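You operate a simulated robot arm through the tools that you are given. There is no shell and no other tool. Be economical: measure what you need, move in short steps, check, and stop when the job is done.

The job below is to be done with a simulated two-armed robot. You get a single attempt, and the scene is never put back.

Task
On the plant table top, fold the dish cloth in half.

The check looks at the end state, three seconds after you hand in, the way a careful person would. Anything else that was tipped, shoved, dropped, spilled or broken makes it a failure. Flat cloth is picked up by pressing the open fingertips on it (5 to 10 N) and closing them slowly along it; thin cloth reads only 2 to 8 mm in the jaws.

Robot
Two 7-joint arms with two-finger parallel grippers on one trunk, on a base that drives. Base frame: it is fixed to the floor where the robot stands at the start and does not move with it; the origin is under the middle of the robot, x ahead of it, y to its left, z up; the surface under the hand at the start is at about z = 0.76. Readings come in m, rad, newtons and seconds.
The left shoulder is at the start at [0.08, 0.131, 0.947], the right one opposite. With the tool pointing down near the work surface each hand reaches from about 0.4 to 0.86 m from the robot's upright axis, wherever it stands, measured 20 degrees to its own side. Places, roughly: plant table top [0.3, -0.3, 0.8]. Payload 1.57 kg a hand.
The TCP of each hand is the grasp point between the finger pads, 0.03 m short of the fingertips. In the tool frame z runs along the fingers and y along their closing line. Largest opening 0.11 m; finger width 0.024, thickness 0.012; the body of the gripper, 0.048 by 0.112 m, starts 0.078 m behind the TCP.
Orientation is told as [roll, pitch, yaw] about the base's x, y, z axes, in that order, counted from this pose: with the fingers straight down and closing along the base's y, the tool's x points along the base's -x, its y along +y and its z along -z.

Tools
- The arms move only by the tool move_arm. It takes "left_deltas", "right_deltas" or both (then of equal length, played together; a hand with none holds still); each is a list of rows, each an object (a shift or turn left out is 0, a gripper value left out holds the last) with "fingers": the closure in counts, from 0 (fully open) to 255 (shut); "delta_pos": the shift along the tool's x, y, z in mm, a list of three; "angular": the turn, a rotation vector about the tool's x, y, z in degrees, a list of three. In form: [{"fingers": fingers, "delta_pos": [x, y, z], "angular": [wx, wy, wz]}, ...]. A call has 1 to 20 rows; each row is the pose to reach, as a shift and turn from the pose commanded when the call began, along the tool's axes at that moment. Rows are played at 5 a second. More than 0.05 m and 0.15 rad between two rows, or a gripper value outside its range, and nothing of the call is played. Where a pose cannot be reached the arm comes as near as it can. A force on the tool above 40 N (or 10 N above the force at the start of the call, whichever is more), or a blocked arm, ends the call early, and 0.2 s more pass. The fingers move at their own pace (about 0.108 m/s each) and stop on an object; they squeeze with about 23 N. The grip force told is the motor's: it shows also when the fingers shut on nothing. Time passes only in rows, and 0.2 s behind the last, so rows that repeat a pose let the fingers close. The reply holds the time, the measured pose of the TCP, the force on the tool along the base axes, the opening and the grip force, in the units named above and with some noise, with the torque about the TCP (base axes, N m) and any sound that the robot's microphone picked up.
- Cameras (640 x 400 px; columns grow to the right, rows downward): "scene" is now at [-0.0682, -0.0492, 1.4151]; the picture's right is [-0.57, -0.82, 0.00], its down [-0.50, 0.34, -0.80] and it looks along [0.66, -0.45, -0.61] (base axes); focal length 219 px, centre (320, 200). "left" rides on the left gripper at [0.07, -0.016, -0.141] in its tool frame; the picture's right is [0.23, 0.97, 0.00], its down [-0.86, 0.20, -0.48] and it looks along [-0.47, 0.11, 0.88] (tool axes); focal length 222 px, centre (320, 200). "right" rides on the right gripper at [0.07, 0.016, -0.141] in its tool frame; the picture's right is [-0.23, 0.97, 0.00], its down [-0.86, -0.20, -0.48] and it looks along [-0.47, -0.11, 0.88] (tool axes); focal length 222 px, centre (320, 200). There is no depth. A picture from a camera that has moved, and an enlarged one, comes with that camera's place and axes in the base frame and with its lens.
- capture(camera): a new picture of that camera. No time passes.
- base_move(legs): drives the robot by 1 to 6 legs, each [ahead, left, turn to the left] in m, m and rad, along the robot's own axes; the way and the turn of a leg run together, so that a leg with both is an arc; at most 1.5 m and 3.142 rad a leg. The arms and the cameras ride along, it lands a little off, and it stops where it bumps. It gives what a move gives.
- pan_tilt(pan, tilt): turns the head with the scene camera to pan (to the left, within 1.902 rad either way) and tilt (down, from -0.506 to 1.204), counted from straight ahead of the robot. It gives what a move gives.
- enlarge(camera, box): a new picture of the part [left, top, right, bottom] of that camera's present view, enlarged. No time passes.
- sign_off(): hands the job in; it is judged then, once.

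Go step by step. Nothing tells you exact positions but the pictures and the camera data: compare them with the known pose of the tool, close in by small moves and look again before you grip or let go. The budget is 120 turns and 108 pictures, counting those below and the enlarged ones. Unless the task says otherwise, let go and move clear before handing in, and close with one line.

The tools are called after "Request:" as a command line: name --argument value ..., lists and objects as JSON in quotes. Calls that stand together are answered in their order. move_arm: Moves the arms, as the interface text tells. Its arguments: {"type":"object","properties":{"left_deltas":{"type":"array","items":{"type":"object","properties":{"fingers":{"type":"number"},"delta_pos":{"type":"array","items":{"type":"number"}},"angular":{"type":"array","items":{"type":"number"}}}}},"right_deltas":{"type":"array","items":{"type":"object","properties":{"fingers":{"type":"number"},"delta_pos":{"type":"array","items":{"type":"number"}},"angular":{"type":"array","items":{"type":"number"}}}}}},"required":[]} The other tools are called the same way: base_move (legs) drives the base; pan_tilt (pan, tilt) turns the head that bears the scene camera; capture (camera) takes a picture; enlarge (camera, box) takes an enlarged picture of a part of a camera's view; sign_off () hands the job in.

At the start:

```text
t: 0.0
left_ee_pos: [0.6298, 0.2528, 0.9606]
left_orientation: [-0.002, 0.0, 0.001]
left_ft_force: [-0.2, 0.0, 0.0]
left_wrist_torque: [0.0, -0.01, 0.03]
left_opening: 0.1101
left_finger_force: 0.1
right_ee_pos: [0.526, -0.2678, 0.977]
right_orientation: [0.0, -0.001, 0.001]
right_ft_force: [0.0, -0.1, 0.2]
right_wrist_torque: [-0.05, 0.01, 0.0]
right_opening: 0.11
right_finger_force: 0.0
robot x, y, heading: [0.0003, 0.0022, -0.001]
head pan, tilt: [-0.6, 0.651]
```

scene: 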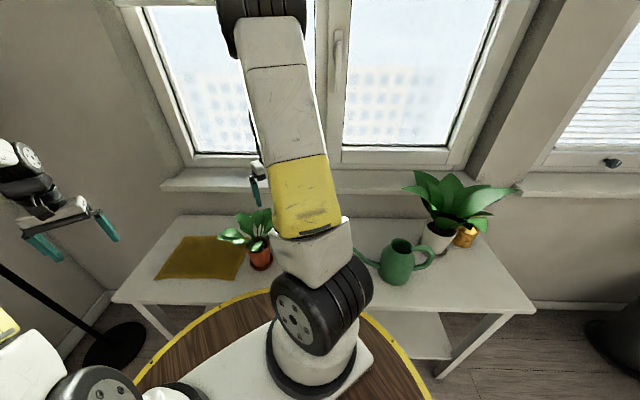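
right: 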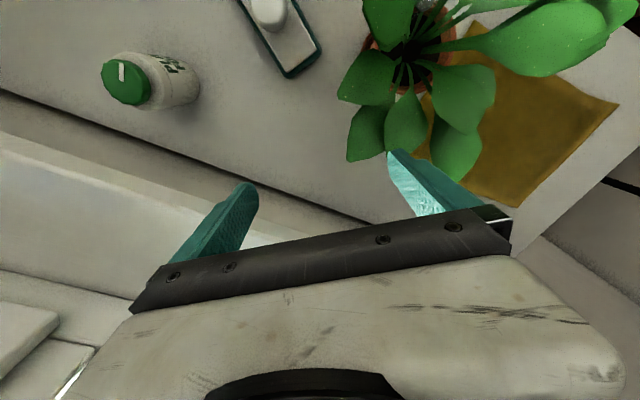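
left: 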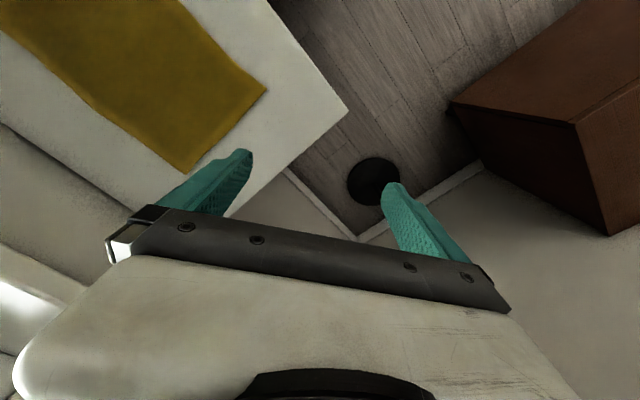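

The ochre cloth lies on the left part of the table with its corners near (0.75,0.05), (0.59,0.15), (0.44,-0.06) and (0.61,-0.16). A potted plant stands at its right end. I'll look closer before moving.

Request:
enlarge --camera "scene" --box '[100, 180, 300, 320]'

Request:
enlarge --camera "right" --box '[320, 0, 640, 240]'

```text
2.86 times, centred on (200, 250) of scene
camera zoom: at [-0.0682, -0.0492, 1.4151], right [-0.57, -0.82, 0.0], down [-0.5, 0.34, -0.8], along [0.66, -0.45, -0.61], focal length 626 px, centre (663, 57)
```

zoom: 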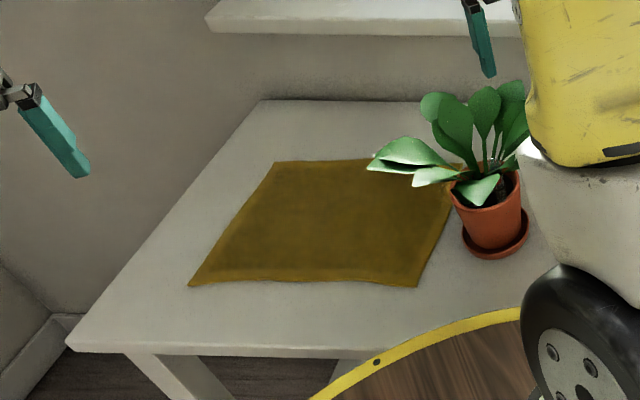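

```text
1.67 times, centred on (480, 120) of right
camera zoom: at [0.4573, -0.2524, 1.1188], right [0.23, 0.97, 0.0], down [0.86, -0.2, 0.48], along [0.47, -0.11, -0.88], focal length 370 px, centre (53, 333)
```

zoom: 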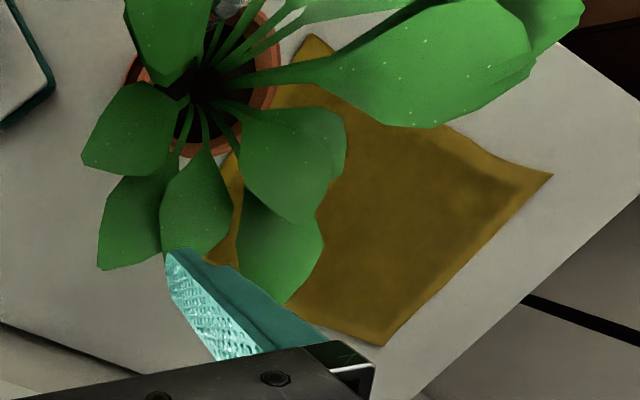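

The cloth is about 26 x 19.5 cm and aligned with the table, which runs at roughly 54° in base axes. I plan to turn square to the table, shift left, and keep clear of the plant. First I look around for driving room.

Request:
pan_tilt --pan 1.3 --tilt 0.6

Request:
capture --camera "scene"

Request:
pan_tilt --pan 0.2 --tilt 0.6

Request:
capture --camera "scene"

```text
t: 1.9
left_ee_pos: [0.631, 0.2542, 0.9606]
left_orientation: [-0.001, 0.001, 0.0]
left_ft_force: [-0.6, 1.5, 0.2]
left_wrist_torque: [0.02, 0.02, 0.02]
left_opening: 0.1102
left_finger_force: 0.1
right_ee_pos: [0.5265, -0.2676, 0.9771]
right_orientation: [0.001, 0.0, -0.002]
right_ft_force: [0.5, -0.7, -0.4]
right_wrist_torque: [0.04, -0.01, 0.01]
right_opening: 0.1098
right_finger_force: 0.0
robot x, y, heading: [-0.0026, -0.0014, 0.001]
head pan, tilt: [1.3, 0.6]
```

```text
102 pictures are left
camera scene: at [-0.1161, 0.0851, 1.4195], right [0.96, -0.27, 0.0], down [-0.15, -0.54, -0.83], along [0.22, 0.8, -0.56], focal length 219 px, centre (320, 200)
```

scene: 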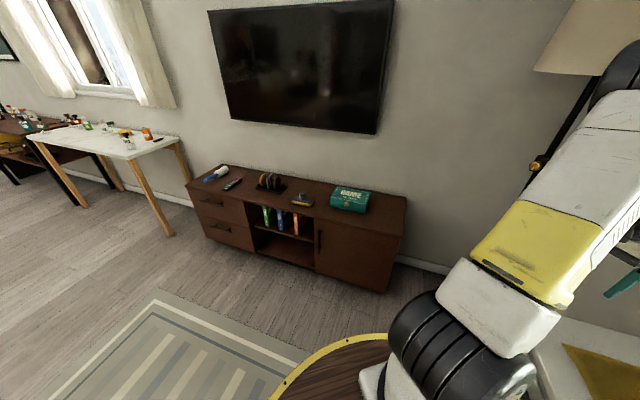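

```text
t: 3.2
left_ee_pos: [0.6303, 0.2536, 0.9601]
left_orientation: [0.002, -0.001, 0.001]
left_ft_force: [-0.5, 0.7, -0.8]
left_wrist_torque: [0.02, 0.02, -0.03]
left_opening: 0.1099
left_finger_force: 0.0
right_ee_pos: [0.5254, -0.2682, 0.9765]
right_orientation: [0.0, 0.0, 0.0]
right_ft_force: [-0.1, -0.2, -0.3]
right_wrist_torque: [-0.03, 0.0, 0.01]
right_opening: 0.1099
right_finger_force: 0.2
robot x, y, heading: [0.0004, -0.0004, -0.006]
head pan, tilt: [0.201, 0.6]
```

```text
101 pictures are left
camera scene: at [-0.0532, 0.0176, 1.4194], right [0.2, -0.98, 0.0], down [-0.55, -0.11, -0.82], along [0.81, 0.17, -0.57], focal length 219 px, centre (320, 200)
```

scene: 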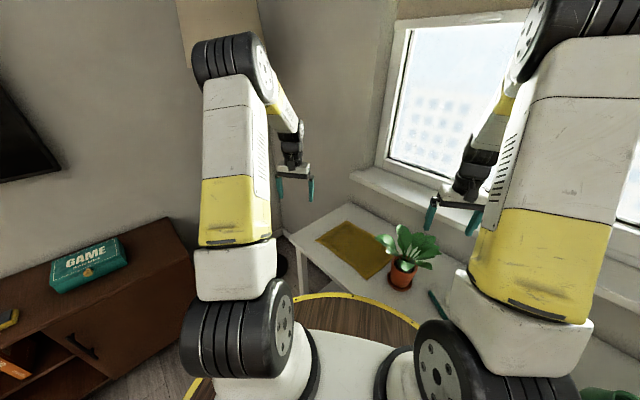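

The elbows ride high and the cabinet face is about 1 m to the left along the table line, so there is room. I'll raise both hands, back off from the table, turn square to it and slide left.

Request:
move_arm --left_deltas '[{"delta_pos": [0, 0, -40]}, {"delta_pos": [0, 0, -80]}, {"delta_pos": [0, 0, -100]}]' --right_deltas '[{"delta_pos": [0, 0, -40]}, {"delta_pos": [0, 0, -80]}, {"delta_pos": [0, 0, -100]}]'

Request:
base_move --legs '[[-0.2, 0.14, 0], [0, 0, -0.618], [0, 0.4, 0]]'

Request:
pan_tilt --pan 0 --tilt 0.85

Request:
capture --camera "scene"

Request:
capture --camera "left"

Request:
capture --camera "right"

```text
t: 4.0
left_ee_pos: [0.6307, 0.2526, 1.0608]
left_orientation: [0.0, 0.001, 0.001]
left_ft_force: [0.3, 0.0, 0.0]
left_wrist_torque: [-0.02, 0.01, 0.01]
left_opening: 0.11
left_finger_force: 0.1
right_ee_pos: [0.5252, -0.2696, 1.0755]
right_orientation: [-0.001, 0.001, -0.001]
right_ft_force: [0.9, 0.5, 0.3]
right_wrist_torque: [-0.03, 0.03, 0.01]
right_opening: 0.1103
right_finger_force: 0.0
robot x, y, heading: [0.0019, -0.0006, 0.006]
head pan, tilt: [0.201, 0.6]
```

```text
t: 9.6
left_ee_pos: [0.6975, 0.3029, 1.0593]
left_orientation: [-0.001, 0.0, -0.628]
left_ft_force: [-0.2, -0.6, 0.1]
left_wrist_torque: [-0.01, -0.01, -0.03]
left_opening: 0.11
left_finger_force: 0.1
right_ee_pos: [0.3054, -0.0584, 1.0758]
right_orientation: [0.0, 0.001, -0.627]
right_ft_force: [-0.5, -0.4, 0.2]
right_wrist_torque: [0.0, 0.0, -0.02]
right_opening: 0.1101
right_finger_force: 0.0
robot x, y, heading: [0.0363, 0.4666, -0.626]
head pan, tilt: [0.201, 0.6]
```

```text
t: 10.4
left_ee_pos: [0.6965, 0.3028, 1.0587]
left_orientation: [0.0, 0.001, -0.625]
left_ft_force: [0.2, -0.7, -0.4]
left_wrist_torque: [-0.01, -0.02, -0.03]
left_opening: 0.11
left_finger_force: 0.1
right_ee_pos: [0.3051, -0.0579, 1.0761]
right_orientation: [0.002, -0.001, -0.626]
right_ft_force: [-0.3, 0.4, -0.2]
right_wrist_torque: [-0.01, -0.02, -0.01]
right_opening: 0.1101
right_finger_force: 0.1
robot x, y, heading: [0.0353, 0.4656, -0.619]
head pan, tilt: [0.0, 0.85]
```

```text
100 pictures are left
camera scene: at [-0.0124, 0.5033, 1.3986], right [-0.59, -0.81, 0.0], down [-0.61, 0.44, -0.66], along [0.54, -0.39, -0.75], focal length 219 px, centre (320, 200)
```

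scene: 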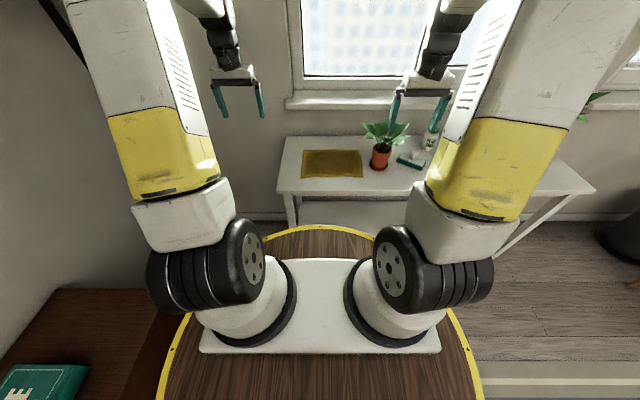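

```text
99 pictures are left
camera left: at [0.6313, 0.3291, 1.202], right [0.39, 0.92, 0.0], down [0.81, -0.34, 0.48], along [0.44, -0.18, -0.88], focal length 222 px, centre (320, 200)
```

left: 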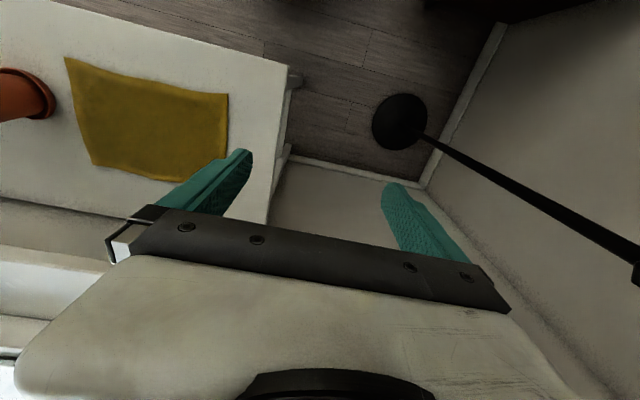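

```text
98 pictures are left
camera right: at [0.2594, -0.0046, 1.2172], right [0.75, 0.66, 0.0], down [0.58, -0.66, 0.48], along [0.31, -0.36, -0.88], focal length 222 px, centre (320, 200)
```

right: 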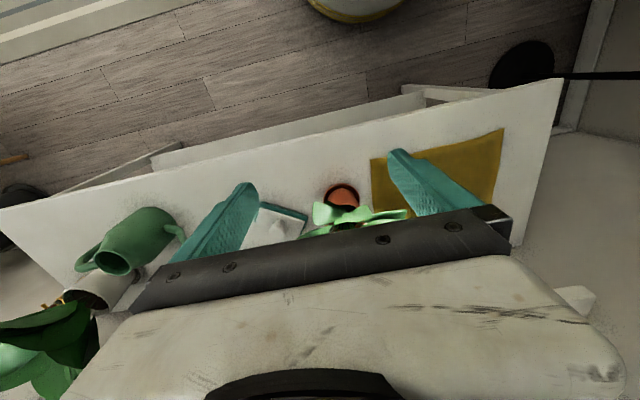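

The robot is now square to the table with the cloth ahead of it. I'll bring the right hand inward, away from the plant, then drive forward about 0.17 m and measure again.

Request:
move_arm --right_deltas '[{"delta_pos": [0, 45, 0]}, {"delta_pos": [0, 90, 0]}, {"delta_pos": [0, 130, 0]}]'

Request:
base_move --legs '[[0.17, 0.03, 0]]'

Request:
enlarge --camera "scene" --box '[240, 120, 440, 245]'

Request:
capture --camera "left"

Request:
capture --camera "right"

```text
t: 11.2
left_ee_pos: [0.6966, 0.3015, 1.0598]
left_orientation: [0.0, 0.001, -0.627]
left_ft_force: [-0.5, -0.1, 0.6]
left_wrist_torque: [0.03, 0.01, 0.0]
left_opening: 0.1099
left_finger_force: 0.1
right_ee_pos: [0.3781, 0.0475, 1.0764]
right_orientation: [0.001, 0.0, -0.627]
right_ft_force: [-0.3, -0.5, 0.5]
right_wrist_torque: [0.03, -0.05, 0.0]
right_opening: 0.1103
right_finger_force: 0.1
robot x, y, heading: [0.0376, 0.4676, -0.627]
head pan, tilt: [0.0, 0.85]
```

```text
t: 12.6
left_ee_pos: [0.854, 0.2256, 1.0596]
left_orientation: [0.0, 0.0, -0.628]
left_ft_force: [-0.2, -1.0, -0.1]
left_wrist_torque: [0.0, -0.02, -0.01]
left_opening: 0.1099
left_finger_force: 0.1
right_ee_pos: [0.5334, -0.0278, 1.0757]
right_orientation: [0.002, -0.001, -0.627]
right_ft_force: [-0.2, -0.4, -0.7]
right_wrist_torque: [-0.01, -0.04, -0.01]
right_opening: 0.11
right_finger_force: 0.1
robot x, y, heading: [0.1958, 0.3912, -0.63]
head pan, tilt: [0.0, 0.85]
```

```text
3.20 times, centred on (340, 182) of scene
camera zoom: at [0.1432, 0.4278, 1.3985], right [-0.59, -0.81, 0.0], down [-0.61, 0.44, -0.66], along [0.53, -0.39, -0.75], focal length 701 px, centre (256, 256)
```

zoom: 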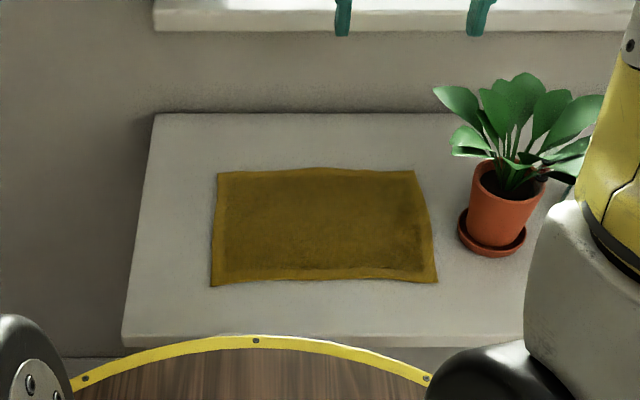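

```text
96 pictures are left
camera left: at [0.7867, 0.2528, 1.202], right [0.39, 0.92, 0.0], down [0.81, -0.34, 0.48], along [0.44, -0.19, -0.88], focal length 222 px, centre (320, 200)
```

left: 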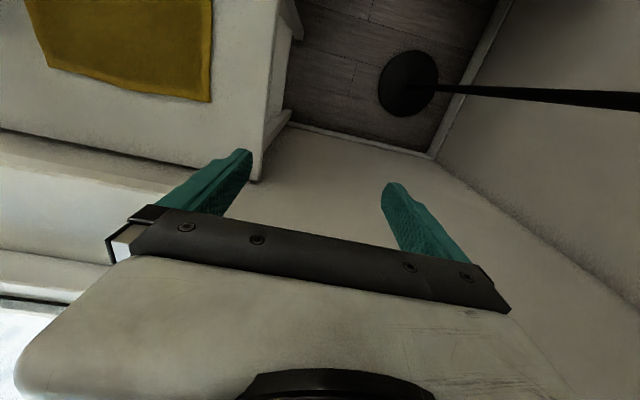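

```text
95 pictures are left
camera right: at [0.4879, 0.0253, 1.2177], right [0.76, 0.65, 0.0], down [0.58, -0.66, 0.48], along [0.31, -0.36, -0.88], focal length 222 px, centre (320, 200)
```

right: 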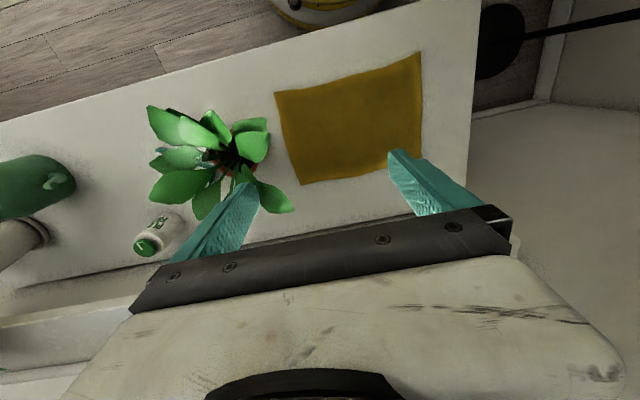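

The cloth now spans forward 0.455–0.65 m and lateral −0.216 to +0.052 m in robot axes, and leaf tips end at about lateral −0.20. I'll turn both hands 90° so they close front to back, and bring them over the front edge while still high.

Request:
move_arm --left_deltas '[{"delta_pos": [14, -23, 0], "angular": [0, 0, 8.2]}, {"delta_pos": [27, -45, 0], "angular": [0, 0, 16.4]}, {"delta_pos": [41, -68, 0], "angular": [0, 0, 24.6]}, {"delta_pos": [55, -90, 0], "angular": [0, 0, 32.8]}, {"delta_pos": [68, -113, 0], "angular": [0, 0, 41]}, {"delta_pos": [82, -135, 0], "angular": [0, 0, 49.2]}, {"delta_pos": [95, -158, 0], "angular": [0, 0, 57.4]}, {"delta_pos": [109, -180, 0], "angular": [0, 0, 65.6]}, {"delta_pos": [123, -203, 0], "angular": [0, 0, 73.8]}, {"delta_pos": [136, -225, 0], "angular": [0, 0, 82]}, {"delta_pos": [150, -248, 0], "angular": [0, 0, 90]}, {"delta_pos": [150, -248, 0], "angular": [0, 0, 90]}]' --right_deltas '[{"delta_pos": [4, -1, 0], "angular": [0, 0, 8.2]}, {"delta_pos": [8, -2, 0], "angular": [0, 0, 16.4]}, {"delta_pos": [12, -4, 0], "angular": [0, 0, 24.6]}, {"delta_pos": [16, -5, 0], "angular": [0, 0, 32.8]}, {"delta_pos": [20, -6, 0], "angular": [0, 0, 41]}, {"delta_pos": [24, -8, 0], "angular": [0, 0, 49.2]}, {"delta_pos": [28, -9, 0], "angular": [0, 0, 57.4]}, {"delta_pos": [32, -10, 0], "angular": [0, 0, 65.6]}, {"delta_pos": [36, -12, 0], "angular": [0, 0, 73.8]}, {"delta_pos": [40, -13, 0], "angular": [0, 0, 82]}, {"delta_pos": [42, -14, 0], "angular": [0, 0, 90]}, {"delta_pos": [42, -14, 0], "angular": [0, 0, 90]}]'

Request:
capture --camera "scene"

Request:
capture --camera "left"

Request:
capture --camera "right"

```text
t: 15.2
left_ee_pos: [0.5841, 0.1138, 1.0608]
left_orientation: [0.0, 0.001, -2.203]
left_ft_force: [-0.7, 0.1, 0.3]
left_wrist_torque: [0.03, 0.02, -0.01]
left_opening: 0.1098
left_finger_force: 0.1
right_ee_pos: [0.4927, -0.0164, 1.0751]
right_orientation: [-0.001, -0.001, -2.2]
right_ft_force: [-0.5, -0.1, 0.2]
right_wrist_torque: [0.02, 0.03, -0.02]
right_opening: 0.11
right_finger_force: 0.2
robot x, y, heading: [0.1945, 0.391, -0.63]
head pan, tilt: [0.0, 0.85]
```

```text
94 pictures are left
camera scene: at [0.1432, 0.4277, 1.3985], right [-0.59, -0.81, 0.0], down [-0.61, 0.44, -0.66], along [0.53, -0.39, -0.75], focal length 219 px, centre (320, 200)
```

scene: 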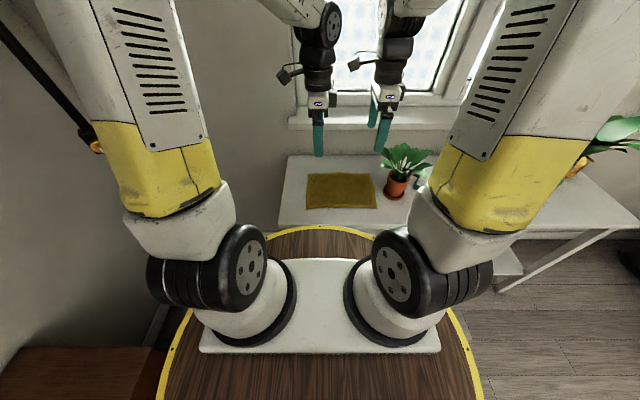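

```text
93 pictures are left
camera left: at [0.613, 0.1782, 1.2026], right [0.92, -0.39, 0.0], down [-0.34, -0.81, 0.48], along [-0.19, -0.44, -0.88], focal length 222 px, centre (320, 200)
```

left: 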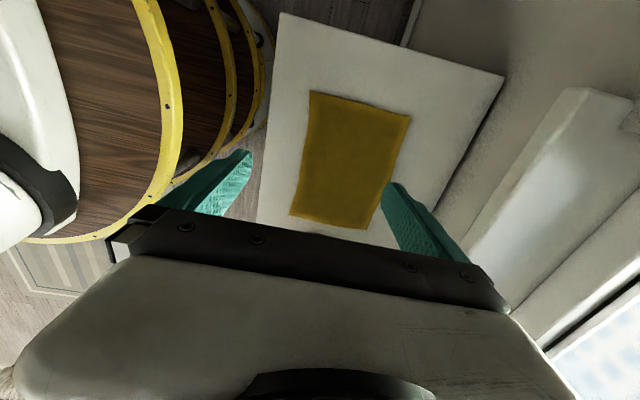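

```text
92 pictures are left
camera right: at [0.5468, 0.0313, 1.2178], right [0.65, -0.76, 0.0], down [-0.66, -0.57, 0.48], along [-0.36, -0.31, -0.88], focal length 222 px, centre (320, 200)
```

right: 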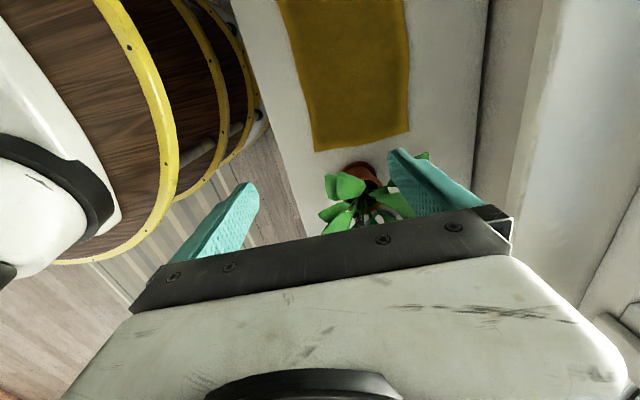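

Both hands are now over the front edge of the cloth and clear of the leaves. I'll narrow the fingers to about 28 mm and come down to just above the cloth.

Request:
move_arm --left_deltas '[{"fingers": 188, "delta_pos": [0, -5, 45]}, {"delta_pos": [0, -5, 90]}, {"delta_pos": [0, -5, 135]}, {"delta_pos": [0, -5, 180]}, {"delta_pos": [0, -5, 225]}, {"delta_pos": [0, -5, 255]}]' --right_deltas '[{"fingers": 188, "delta_pos": [0, -8, 45]}, {"delta_pos": [0, -8, 90]}, {"delta_pos": [0, -8, 135]}, {"delta_pos": [0, -8, 180]}, {"delta_pos": [0, -8, 225]}, {"delta_pos": [0, -8, 268]}]'

Request:
enlarge --camera "scene" --box '[260, 120, 420, 220]'

Request:
capture --camera "left"

Request:
capture --camera "right"

```text
t: 16.6
left_ee_pos: [0.5814, 0.1172, 0.8036]
left_orientation: [-0.001, 0.001, -2.198]
left_ft_force: [-0.3, 0.2, 0.6]
left_wrist_torque: [-0.04, -0.03, 0.01]
left_opening: 0.029
left_finger_force: 0.0
right_ee_pos: [0.4837, -0.0117, 0.8055]
right_orientation: [0.0, 0.001, -2.198]
right_ft_force: [0.1, 0.1, 0.1]
right_wrist_torque: [-0.03, -0.01, -0.02]
right_opening: 0.0288
right_finger_force: 0.1
robot x, y, heading: [0.1923, 0.3936, -0.626]
head pan, tilt: [0.0, 0.85]
```

```text
4.00 times, centred on (340, 170) of scene
camera zoom: at [0.1429, 0.4282, 1.3985], right [-0.59, -0.81, 0.0], down [-0.61, 0.44, -0.66], along [0.53, -0.39, -0.75], focal length 876 px, centre (240, 320)
```

zoom: 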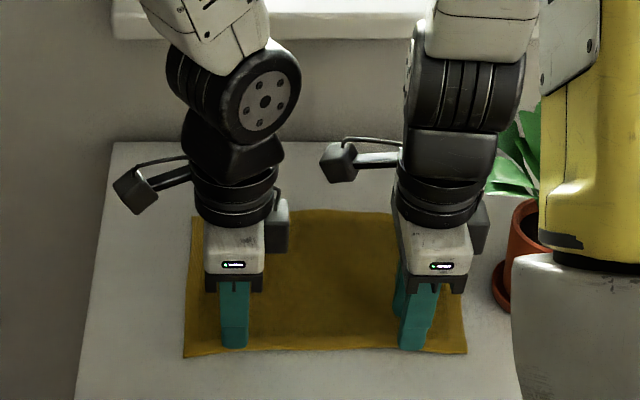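

```text
90 pictures are left
camera left: at [0.6098, 0.1813, 0.9462], right [0.92, -0.39, 0.0], down [-0.34, -0.81, 0.48], along [-0.19, -0.44, -0.88], focal length 222 px, centre (320, 200)
```

left: 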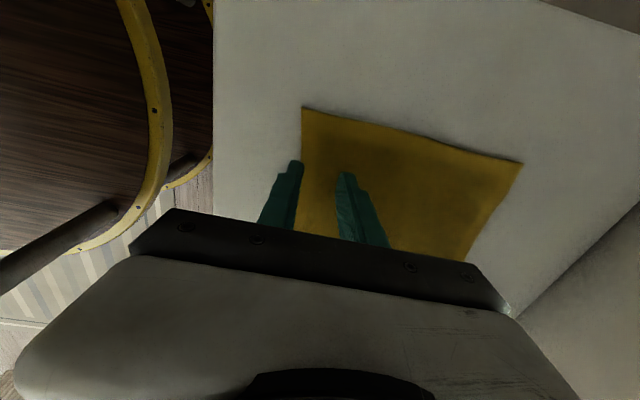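

```text
89 pictures are left
camera right: at [0.5386, 0.0352, 0.9486], right [0.65, -0.76, 0.0], down [-0.66, -0.57, 0.48], along [-0.36, -0.31, -0.88], focal length 222 px, centre (320, 200)
```

right: 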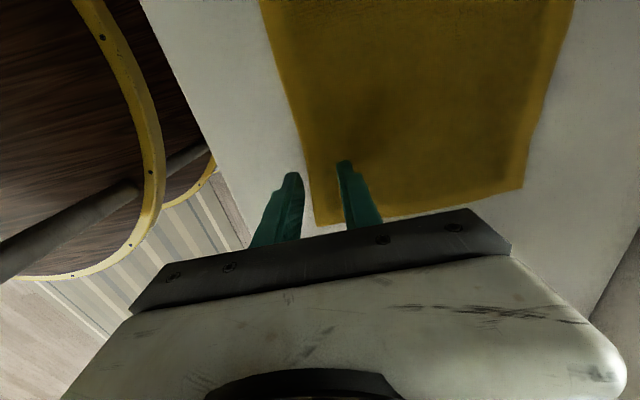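

The front fingers sit right at the cloth's front edge, so I'll move both hands 12 mm forward. Then I come down in small steps to feel the contact.

Request:
move_arm --left_deltas '[{"delta_pos": [0, 12, 0]}, {"delta_pos": [0, 12, 8]}, {"delta_pos": [0, 12, 13]}, {"delta_pos": [0, 12, 16]}]' --right_deltas '[{"delta_pos": [0, 12, 0]}, {"delta_pos": [0, 12, 8]}, {"delta_pos": [0, 12, 14]}, {"delta_pos": [0, 12, 18]}]'

```text
t: 17.7
left_ee_pos: [0.5905, 0.1074, 0.7933]
left_orientation: [0.006, 0.0, -2.198]
left_ft_force: [-1.0, 2.2, 17.4]
left_wrist_torque: [0.14, 0.12, 0.0]
left_opening: 0.0291
left_finger_force: 0.1
right_ee_pos: [0.4944, -0.0179, 0.7924]
right_orientation: [0.003, 0.0, -2.199]
right_ft_force: [-3.2, 2.2, 22.4]
right_wrist_torque: [0.01, 0.16, 0.01]
right_opening: 0.0287
right_finger_force: 0.0
robot x, y, heading: [0.1896, 0.3899, -0.629]
head pan, tilt: [0.0, 0.85]
stopped in row 4 (left hand): the force on the tool passed its limit at 42 N (the readings are from after the stop); the commanded pose is now the measured one
```

Contact came at a TCP height of about 0.793 with too much force. I'll ease up about 1 mm on each hand.

Request:
move_arm --left_deltas '[{"delta_pos": [0, 0, -0.7]}, {"delta_pos": [0, 0, -0.7]}]' --right_deltas '[{"delta_pos": [0, 0, -1.0]}, {"delta_pos": [0, 0, -1.0]}]'

Request:
capture --camera "left"

Request:
capture --camera "right"

```text
t: 18.3
left_ee_pos: [0.5913, 0.1077, 0.7922]
left_orientation: [0.005, 0.0, -2.198]
left_ft_force: [-2.1, 4.9, 26.8]
left_wrist_torque: [0.2, 0.15, 0.01]
left_opening: 0.0294
left_finger_force: 0.1
right_ee_pos: [0.4953, -0.0196, 0.7924]
right_orientation: [0.001, -0.001, -2.199]
right_ft_force: [-3.0, 0.9, 11.7]
right_wrist_torque: [0.0, 0.08, -0.03]
right_opening: 0.0286
right_finger_force: 0.0
robot x, y, heading: [0.1902, 0.3911, -0.624]
head pan, tilt: [0.0, 0.85]
```

```text
88 pictures are left
camera left: at [0.6189, 0.1734, 0.9349], right [0.92, -0.39, 0.0], down [-0.34, -0.81, 0.48], along [-0.18, -0.44, -0.88], focal length 222 px, centre (320, 200)
```

left: 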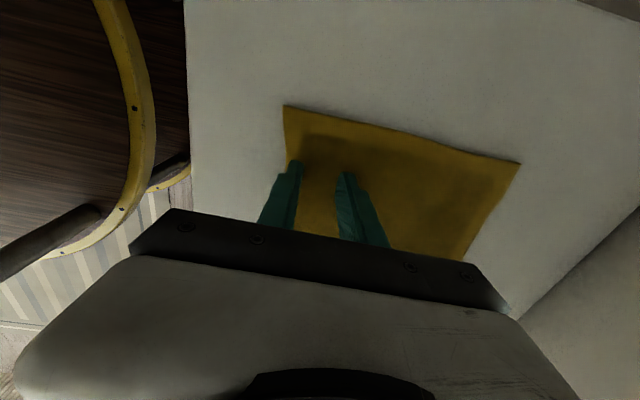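

```text
87 pictures are left
camera right: at [0.5493, 0.0283, 0.9347], right [0.65, -0.76, 0.0], down [-0.67, -0.57, 0.48], along [-0.36, -0.31, -0.88], focal length 222 px, centre (320, 200)
```

right: 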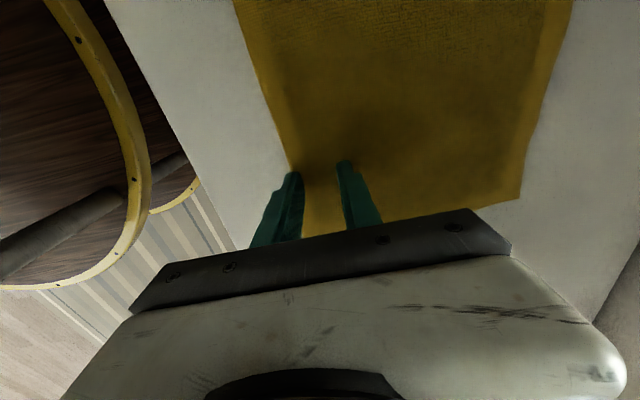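

The left hand is well placed but pressing too hard, and the right front finger is right on the cloth edge. I'll ease the left hand and shift the right one 6 mm forward.

Request:
move_arm --left_deltas '[{"delta_pos": [0, 0, -1.5]}, {"delta_pos": [0, 0, -1.5]}, {"delta_pos": [0, 0, -1.5]}, {"delta_pos": [0, 0, -1.5]}]' --right_deltas '[{"delta_pos": [0, 0, -5]}, {"delta_pos": [0, 7, -5]}, {"delta_pos": [0, 7, -1.5]}, {"delta_pos": [0, 7, -0.5]}]'

```text
t: 19.3
left_ee_pos: [0.591, 0.1089, 0.7932]
left_orientation: [0.004, 0.001, -2.198]
left_ft_force: [-1.0, 0.9, 6.4]
left_wrist_torque: [0.08, 0.09, 0.01]
left_opening: 0.029
left_finger_force: 0.0
right_ee_pos: [0.5009, -0.0221, 0.7933]
right_orientation: [0.003, 0.001, -2.198]
right_ft_force: [2.0, 0.9, 6.5]
right_wrist_torque: [0.04, -0.05, 0.0]
right_opening: 0.0289
right_finger_force: 0.0
robot x, y, heading: [0.1935, 0.391, -0.628]
head pan, tilt: [0.0, 0.85]
```

Both hands now press with about 6.5 N, so I close the fingers slowly along the cloth.

Request:
move_arm --left_deltas '[{"fingers": 194}, {"fingers": 200}, {"fingers": 206}, {"fingers": 212}, {"fingers": 218}, {"fingers": 224}, {"fingers": 230}, {"fingers": 236}, {"fingers": 242}, {"fingers": 248}, {"fingers": 255}, {"fingers": 255}]' --right_deltas '[{"fingers": 194}, {"fingers": 200}, {"fingers": 206}, {"fingers": 212}, {"fingers": 218}, {"fingers": 224}, {"fingers": 230}, {"fingers": 236}, {"fingers": 242}, {"fingers": 248}, {"fingers": 255}, {"fingers": 255}]'

Request:
capture --camera "left"

Request:
capture --camera "right"

Request:
enlarge --camera "scene" --box '[260, 120, 420, 220]'

```text
t: 21.9
left_ee_pos: [0.5923, 0.1076, 0.7934]
left_orientation: [0.002, 0.001, -2.2]
left_ft_force: [-0.1, 0.0, 6.1]
left_wrist_torque: [-0.01, -0.02, -0.03]
left_opening: 0.0036
left_finger_force: 23.1
right_ee_pos: [0.4992, -0.0236, 0.7926]
right_orientation: [0.002, 0.001, -2.2]
right_ft_force: [-0.9, 0.5, 8.5]
right_wrist_torque: [-0.04, -0.01, 0.0]
right_opening: 0.0039
right_finger_force: 22.6
robot x, y, heading: [0.1892, 0.3901, -0.628]
head pan, tilt: [0.0, 0.85]
```

```text
86 pictures are left
camera left: at [0.6194, 0.173, 0.9358], right [0.92, -0.39, 0.0], down [-0.34, -0.81, 0.48], along [-0.18, -0.44, -0.88], focal length 222 px, centre (320, 200)
```

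left: 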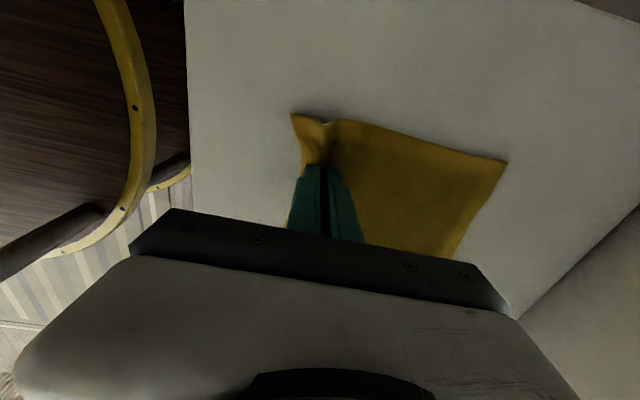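

```text
85 pictures are left
camera right: at [0.5546, 0.0236, 0.935], right [0.65, -0.76, 0.0], down [-0.67, -0.57, 0.48], along [-0.36, -0.31, -0.88], focal length 222 px, centre (320, 200)
```

right: 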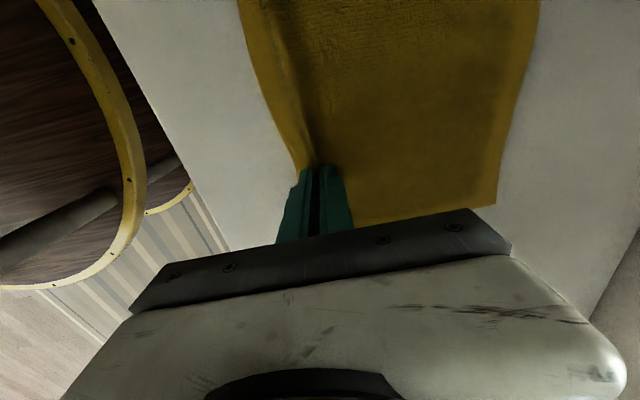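

```text
4.00 times, centred on (340, 170) of scene
camera zoom: at [0.143, 0.428, 1.3985], right [-0.59, -0.81, 0.0], down [-0.61, 0.44, -0.66], along [0.53, -0.39, -0.75], focal length 876 px, centre (240, 320)
```

zoom: 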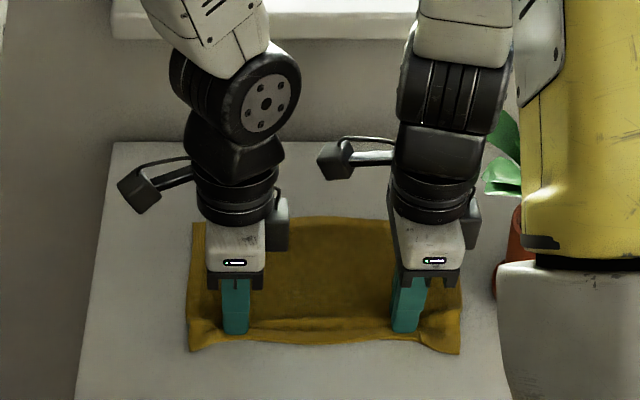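

Both jaws hold cloth, at 3.6 and 3.9 mm. I'll raise the front edge slightly and slide the cloth 70 mm to the left, away from the plant.

Request:
move_arm --left_deltas '[{"delta_pos": [0, 0, -15]}, {"delta_pos": [0, 0, -30]}, {"delta_pos": [12, 5, -35]}, {"delta_pos": [24, 5, -40]}, {"delta_pos": [36, 5, -40]}, {"delta_pos": [48, 5, -40]}, {"delta_pos": [60, 5, -40]}, {"delta_pos": [70, 5, -40]}, {"delta_pos": [70, 5, -40]}]' --right_deltas '[{"delta_pos": [0, 0, -15]}, {"delta_pos": [0, 0, -30]}, {"delta_pos": [12, 5, -35]}, {"delta_pos": [24, 5, -40]}, {"delta_pos": [36, 5, -40]}, {"delta_pos": [48, 5, -40]}, {"delta_pos": [60, 5, -40]}, {"delta_pos": [70, 5, -40]}, {"delta_pos": [70, 5, -40]}]'

Request:
capture --camera "left"

Request:
enlarge --camera "scene" --box '[260, 120, 420, 220]'

```text
t: 23.9
left_ee_pos: [0.6364, 0.1624, 0.8346]
left_orientation: [0.006, 0.0, -2.197]
left_ft_force: [-0.6, -0.2, 0.2]
left_wrist_torque: [-0.02, -0.01, -0.04]
left_opening: 0.0037
left_finger_force: 23.4
right_ee_pos: [0.5448, 0.0307, 0.8338]
right_orientation: [0.002, 0.0, -2.197]
right_ft_force: [0.0, 0.3, -0.2]
right_wrist_torque: [-0.01, -0.03, 0.05]
right_opening: 0.0037
right_finger_force: 23.1
robot x, y, heading: [0.1945, 0.387, -0.626]
head pan, tilt: [0.0, 0.85]
```

```text
83 pictures are left
camera left: at [0.664, 0.2281, 0.9759], right [0.92, -0.39, 0.0], down [-0.34, -0.81, 0.48], along [-0.18, -0.44, -0.88], focal length 222 px, centre (320, 200)
```

left: 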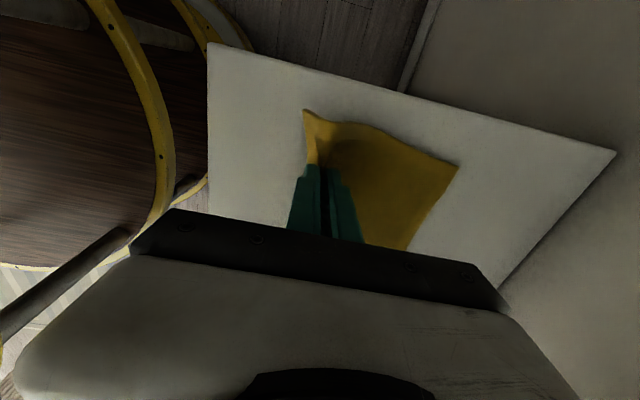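

```text
4.00 times, centred on (340, 170) of scene
camera zoom: at [0.1432, 0.4277, 1.3985], right [-0.59, -0.81, 0.0], down [-0.61, 0.44, -0.66], along [0.53, -0.39, -0.75], focal length 876 px, centre (240, 320)
```

zoom: 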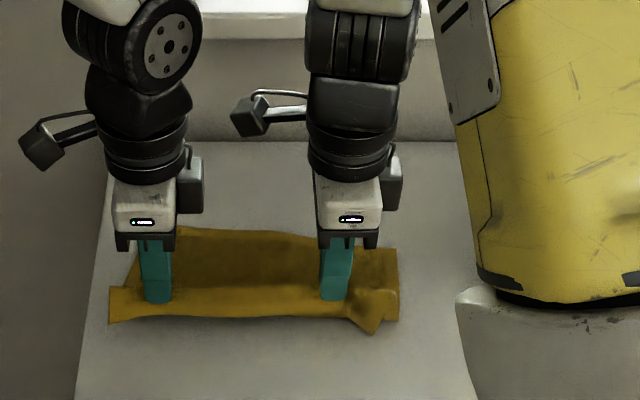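

The cloth came along but its back edge lags a bit. I'll lift until it hangs free so it straightens out.

Request:
move_arm --left_deltas '[{"delta_pos": [0, 10, -20]}, {"delta_pos": [0, 20, -40]}, {"delta_pos": [0, 30, -60]}, {"delta_pos": [0, 42, -80]}, {"delta_pos": [0, 55, -100]}, {"delta_pos": [0, 65, -120]}, {"delta_pos": [0, 75, -140]}, {"delta_pos": [0, 80, -160]}, {"delta_pos": [0, 80, -160]}, {"delta_pos": [0, 80, -160]}]' --right_deltas '[{"delta_pos": [0, 10, -20]}, {"delta_pos": [0, 20, -40]}, {"delta_pos": [0, 30, -60]}, {"delta_pos": [0, 42, -80]}, {"delta_pos": [0, 55, -100]}, {"delta_pos": [0, 65, -120]}, {"delta_pos": [0, 75, -140]}, {"delta_pos": [0, 80, -160]}, {"delta_pos": [0, 80, -160]}, {"delta_pos": [0, 80, -160]}]'

Request:
capture --camera "left"

Request:
capture --camera "scene"

Request:
capture --camera "right"

```text
t: 26.1
left_ee_pos: [0.7009, 0.1146, 0.9956]
left_orientation: [0.003, -0.001, -2.2]
left_ft_force: [-0.6, -1.2, 0.1]
left_wrist_torque: [-0.02, -0.02, 0.0]
left_opening: 0.0038
left_finger_force: 22.9
right_ee_pos: [0.6098, -0.0155, 0.9935]
right_orientation: [0.001, 0.001, -2.2]
right_ft_force: [0.4, 0.4, -0.5]
right_wrist_torque: [0.02, -0.01, -0.01]
right_opening: 0.0038
right_finger_force: 23.0
robot x, y, heading: [0.1941, 0.3939, -0.629]
head pan, tilt: [0.0, 0.85]
```

```text
81 pictures are left
camera left: at [0.7289, 0.1802, 1.138], right [0.92, -0.39, 0.0], down [-0.34, -0.81, 0.48], along [-0.18, -0.44, -0.88], focal length 222 px, centre (320, 200)
```

left: 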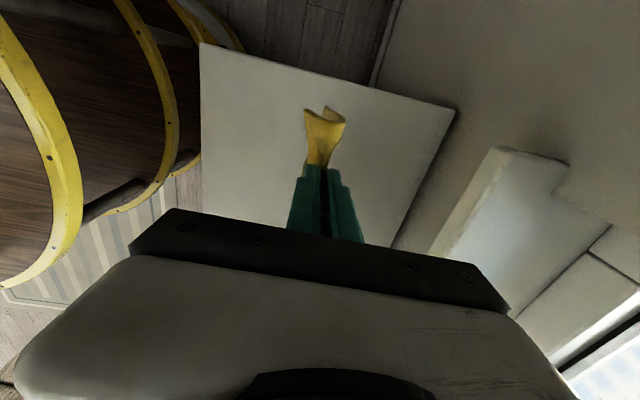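

```text
80 pictures are left
camera scene: at [0.1433, 0.4278, 1.3985], right [-0.59, -0.81, 0.0], down [-0.61, 0.44, -0.66], along [0.53, -0.39, -0.75], focal length 219 px, centre (320, 200)
```

scene: 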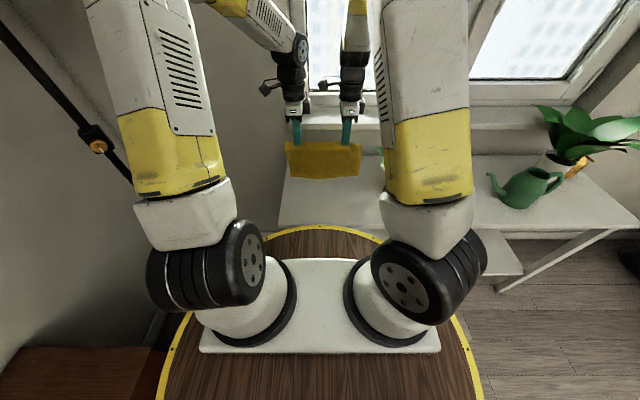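

```text
79 pictures are left
camera right: at [0.6641, 0.0308, 1.1356], right [0.65, -0.76, 0.0], down [-0.66, -0.57, 0.48], along [-0.36, -0.31, -0.88], focal length 222 px, centre (320, 200)
```

right: 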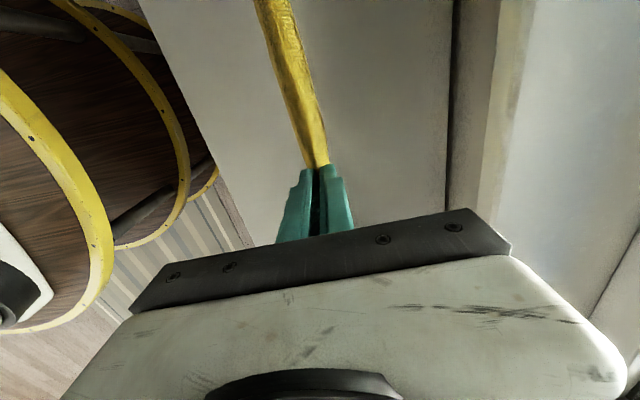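

The cloth hangs straight, with the short lip on my side. To make the lip end up facing outward, I'll set the bottom edge down near me, lay the cloth away from me, then bring the held edge back over it. First I move back about 70 mm and measure the hang.

Request:
move_arm --left_deltas '[{"delta_pos": [0, -15, 0]}, {"delta_pos": [0, -30, 0]}, {"delta_pos": [0, -45, 0]}, {"delta_pos": [0, -60, 0]}, {"delta_pos": [0, -70, 0]}, {"delta_pos": [0, -70, 0]}, {"delta_pos": [0, -70, 0]}, {"delta_pos": [0, -70, 0]}]' --right_deltas '[{"delta_pos": [0, -15, 0]}, {"delta_pos": [0, -30, 0]}, {"delta_pos": [0, -45, 0]}, {"delta_pos": [0, -60, 0]}, {"delta_pos": [0, -72, 0]}, {"delta_pos": [0, -72, 0]}, {"delta_pos": [0, -72, 0]}, {"delta_pos": [0, -72, 0]}]'

Request:
enlarge --camera "scene" --box '[260, 110, 420, 210]'

```text
t: 27.9
left_ee_pos: [0.6444, 0.1558, 0.9933]
left_orientation: [0.003, 0.0, -2.2]
left_ft_force: [-0.3, 0.1, -0.1]
left_wrist_torque: [-0.01, -0.05, -0.01]
left_opening: 0.0038
left_finger_force: 22.9
right_ee_pos: [0.5522, 0.0274, 0.9935]
right_orientation: [0.002, 0.0, -2.198]
right_ft_force: [0.2, 0.5, -0.9]
right_wrist_torque: [-0.02, -0.02, -0.02]
right_opening: 0.0039
right_finger_force: 22.5
robot x, y, heading: [0.1916, 0.3916, -0.63]
head pan, tilt: [0.0, 0.85]
```

```text
4.00 times, centred on (340, 160) of scene
camera zoom: at [0.1432, 0.4278, 1.3985], right [-0.59, -0.81, 0.0], down [-0.61, 0.44, -0.66], along [0.53, -0.39, -0.75], focal length 876 px, centre (240, 360)
```

zoom: 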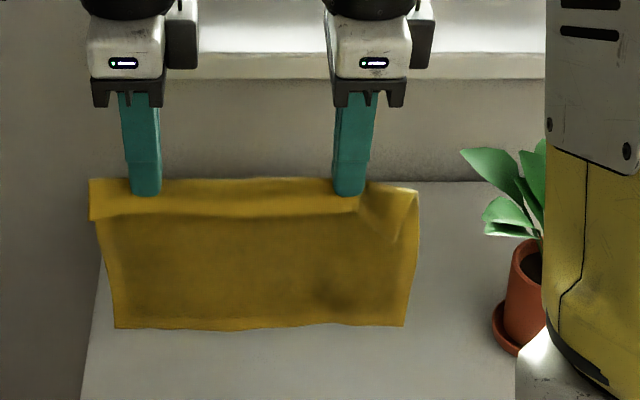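

The hang measures about 167 mm below the pinch plus a lip of about 37 mm, so the fold line is about 100 mm from the bottom edge. Next I touch down and lay the lower half away from me.

Request:
move_arm --left_deltas '[{"delta_pos": [0, 0, 12]}, {"delta_pos": [0, 0, 24]}, {"delta_pos": [0, 0, 34]}, {"delta_pos": [0, 8, 42]}, {"delta_pos": [0, 16, 50]}, {"delta_pos": [0, 24, 58]}, {"delta_pos": [0, 32, 66]}, {"delta_pos": [0, 40, 74]}, {"delta_pos": [0, 48, 82]}, {"delta_pos": [0, 56, 90]}, {"delta_pos": [0, 64, 98]}, {"delta_pos": [0, 72, 106]}, {"delta_pos": [0, 80, 114]}, {"delta_pos": [0, 88, 122]}, {"delta_pos": [0, 95, 129]}, {"delta_pos": [0, 100, 134]}, {"delta_pos": [0, 100, 134]}]' --right_deltas '[{"delta_pos": [0, 0, 12]}, {"delta_pos": [0, 0, 24]}, {"delta_pos": [0, 0, 34]}, {"delta_pos": [0, 8, 42]}, {"delta_pos": [0, 16, 50]}, {"delta_pos": [0, 24, 58]}, {"delta_pos": [0, 32, 66]}, {"delta_pos": [0, 40, 74]}, {"delta_pos": [0, 48, 82]}, {"delta_pos": [0, 56, 90]}, {"delta_pos": [0, 64, 98]}, {"delta_pos": [0, 72, 106]}, {"delta_pos": [0, 80, 114]}, {"delta_pos": [0, 88, 122]}, {"delta_pos": [0, 95, 129]}, {"delta_pos": [0, 100, 134]}, {"delta_pos": [0, 100, 134]}]'

Request:
enlarge --camera "scene" --box '[260, 120, 420, 220]'

Request:
capture --camera "left"

Request:
capture --camera "right"

```text
t: 31.5
left_ee_pos: [0.7265, 0.0976, 0.8608]
left_orientation: [0.003, 0.001, -2.198]
left_ft_force: [-0.1, -0.5, -1.2]
left_wrist_torque: [0.0, -0.01, -0.01]
left_opening: 0.0036
left_finger_force: 23.2
right_ee_pos: [0.6342, -0.0317, 0.8592]
right_orientation: [0.003, 0.0, -2.2]
right_ft_force: [-0.2, 0.2, 0.7]
right_wrist_torque: [-0.03, -0.03, -0.03]
right_opening: 0.0038
right_finger_force: 22.6
robot x, y, heading: [0.1952, 0.3931, -0.628]
head pan, tilt: [0.0, 0.85]
```

```text
4.00 times, centred on (340, 170) of scene
camera zoom: at [0.1433, 0.4277, 1.3985], right [-0.59, -0.81, 0.0], down [-0.61, 0.44, -0.66], along [0.53, -0.39, -0.75], focal length 876 px, centre (240, 320)
```

zoom: 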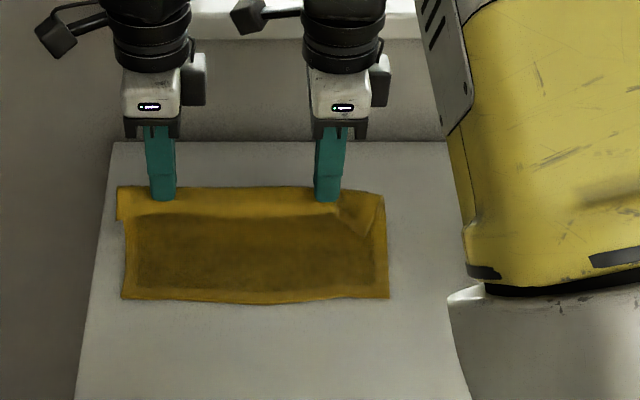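

```text
76 pictures are left
camera left: at [0.7537, 0.1632, 1.0029], right [0.92, -0.39, 0.0], down [-0.34, -0.81, 0.48], along [-0.18, -0.44, -0.88], focal length 222 px, centre (320, 200)
```

left: 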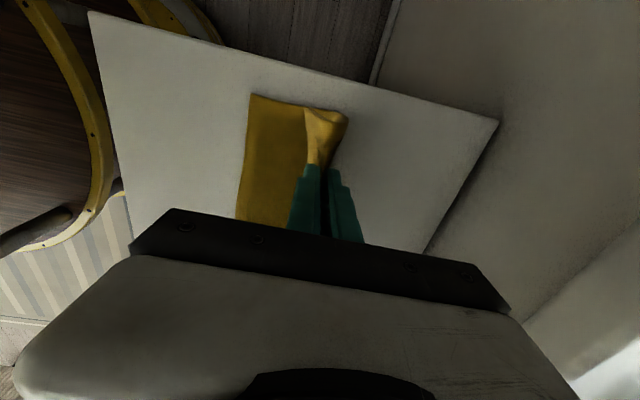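

```text
75 pictures are left
camera right: at [0.6871, 0.015, 1.001], right [0.65, -0.76, 0.0], down [-0.66, -0.57, 0.48], along [-0.36, -0.31, -0.88], focal length 222 px, centre (320, 200)
```

right: 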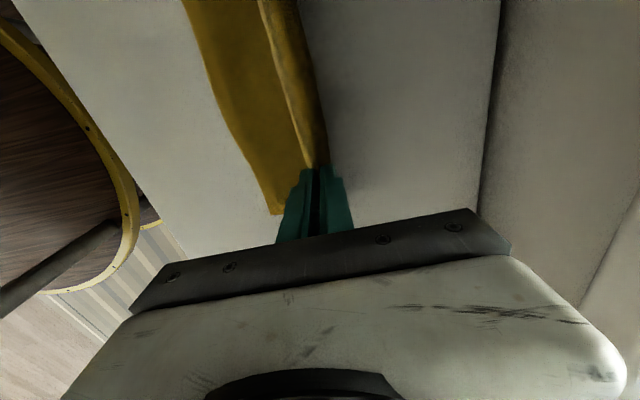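

The near edge lies straight at about 0.52 m forward, with the hands at 0.604 m. I'll now swing the held edge back toward me over the laid half.

Request:
move_arm --left_deltas '[{"delta_pos": [0, 6, 3]}, {"delta_pos": [0, 8, 5]}, {"delta_pos": [0, 3, 6]}, {"delta_pos": [0, -4, 8]}, {"delta_pos": [0, -13, 13]}, {"delta_pos": [0, -23, 19]}, {"delta_pos": [0, -31, 27]}, {"delta_pos": [0, -37, 35]}, {"delta_pos": [0, -42, 43]}, {"delta_pos": [0, -45, 50]}, {"delta_pos": [0, -46, 56]}, {"delta_pos": [0, -46, 56]}]' --right_deltas '[{"delta_pos": [0, 6, 3]}, {"delta_pos": [0, 8, 5]}, {"delta_pos": [0, 3, 6]}, {"delta_pos": [0, -4, 8]}, {"delta_pos": [0, -13, 13]}, {"delta_pos": [0, -23, 19]}, {"delta_pos": [0, -31, 27]}, {"delta_pos": [0, -37, 35]}, {"delta_pos": [0, -42, 43]}, {"delta_pos": [0, -45, 50]}, {"delta_pos": [0, -46, 56]}, {"delta_pos": [0, -46, 56]}]'

Request:
enlarge --camera "scene" --box '[260, 120, 420, 220]'

Request:
capture --camera "left"

Request:
capture --camera "right"

```text
t: 34.1
left_ee_pos: [0.688, 0.1241, 0.8025]
left_orientation: [0.004, 0.0, -2.2]
left_ft_force: [-0.8, -0.3, -0.6]
left_wrist_torque: [-0.01, -0.01, -0.03]
left_opening: 0.0037
left_finger_force: 22.8
right_ee_pos: [0.5961, -0.0061, 0.803]
right_orientation: [0.004, -0.001, -2.199]
right_ft_force: [0.6, -0.3, 0.3]
right_wrist_torque: [-0.01, -0.07, 0.01]
right_opening: 0.0038
right_finger_force: 22.8
robot x, y, heading: [0.1943, 0.3914, -0.627]
head pan, tilt: [0.0, 0.85]
```

```text
4.00 times, centred on (340, 170) of scene
camera zoom: at [0.1432, 0.4278, 1.3985], right [-0.59, -0.81, 0.0], down [-0.61, 0.44, -0.66], along [0.53, -0.39, -0.75], focal length 876 px, centre (240, 320)
```

zoom: 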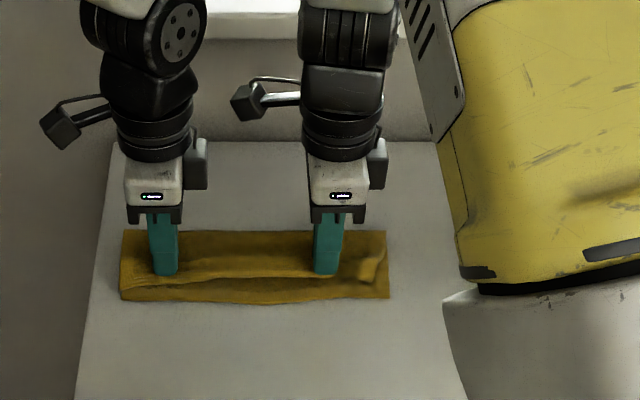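

```text
73 pictures are left
camera left: at [0.7159, 0.1894, 0.946], right [0.92, -0.39, 0.0], down [-0.34, -0.81, 0.48], along [-0.18, -0.44, -0.88], focal length 222 px, centre (320, 200)
```

left: 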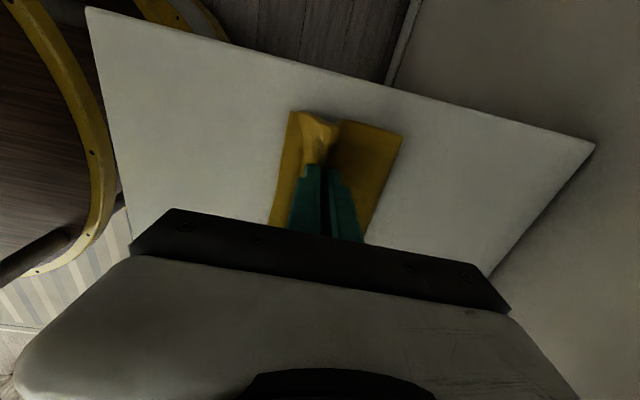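

```text
72 pictures are left
camera right: at [0.6508, 0.0413, 0.9448], right [0.65, -0.76, 0.0], down [-0.67, -0.57, 0.48], along [-0.36, -0.31, -0.88], focal length 222 px, centre (320, 200)
```

right: 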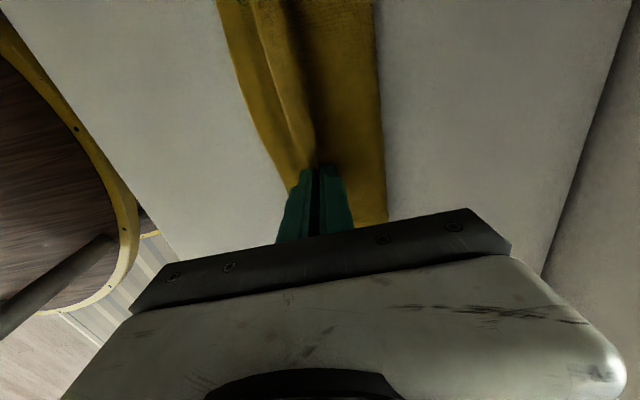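

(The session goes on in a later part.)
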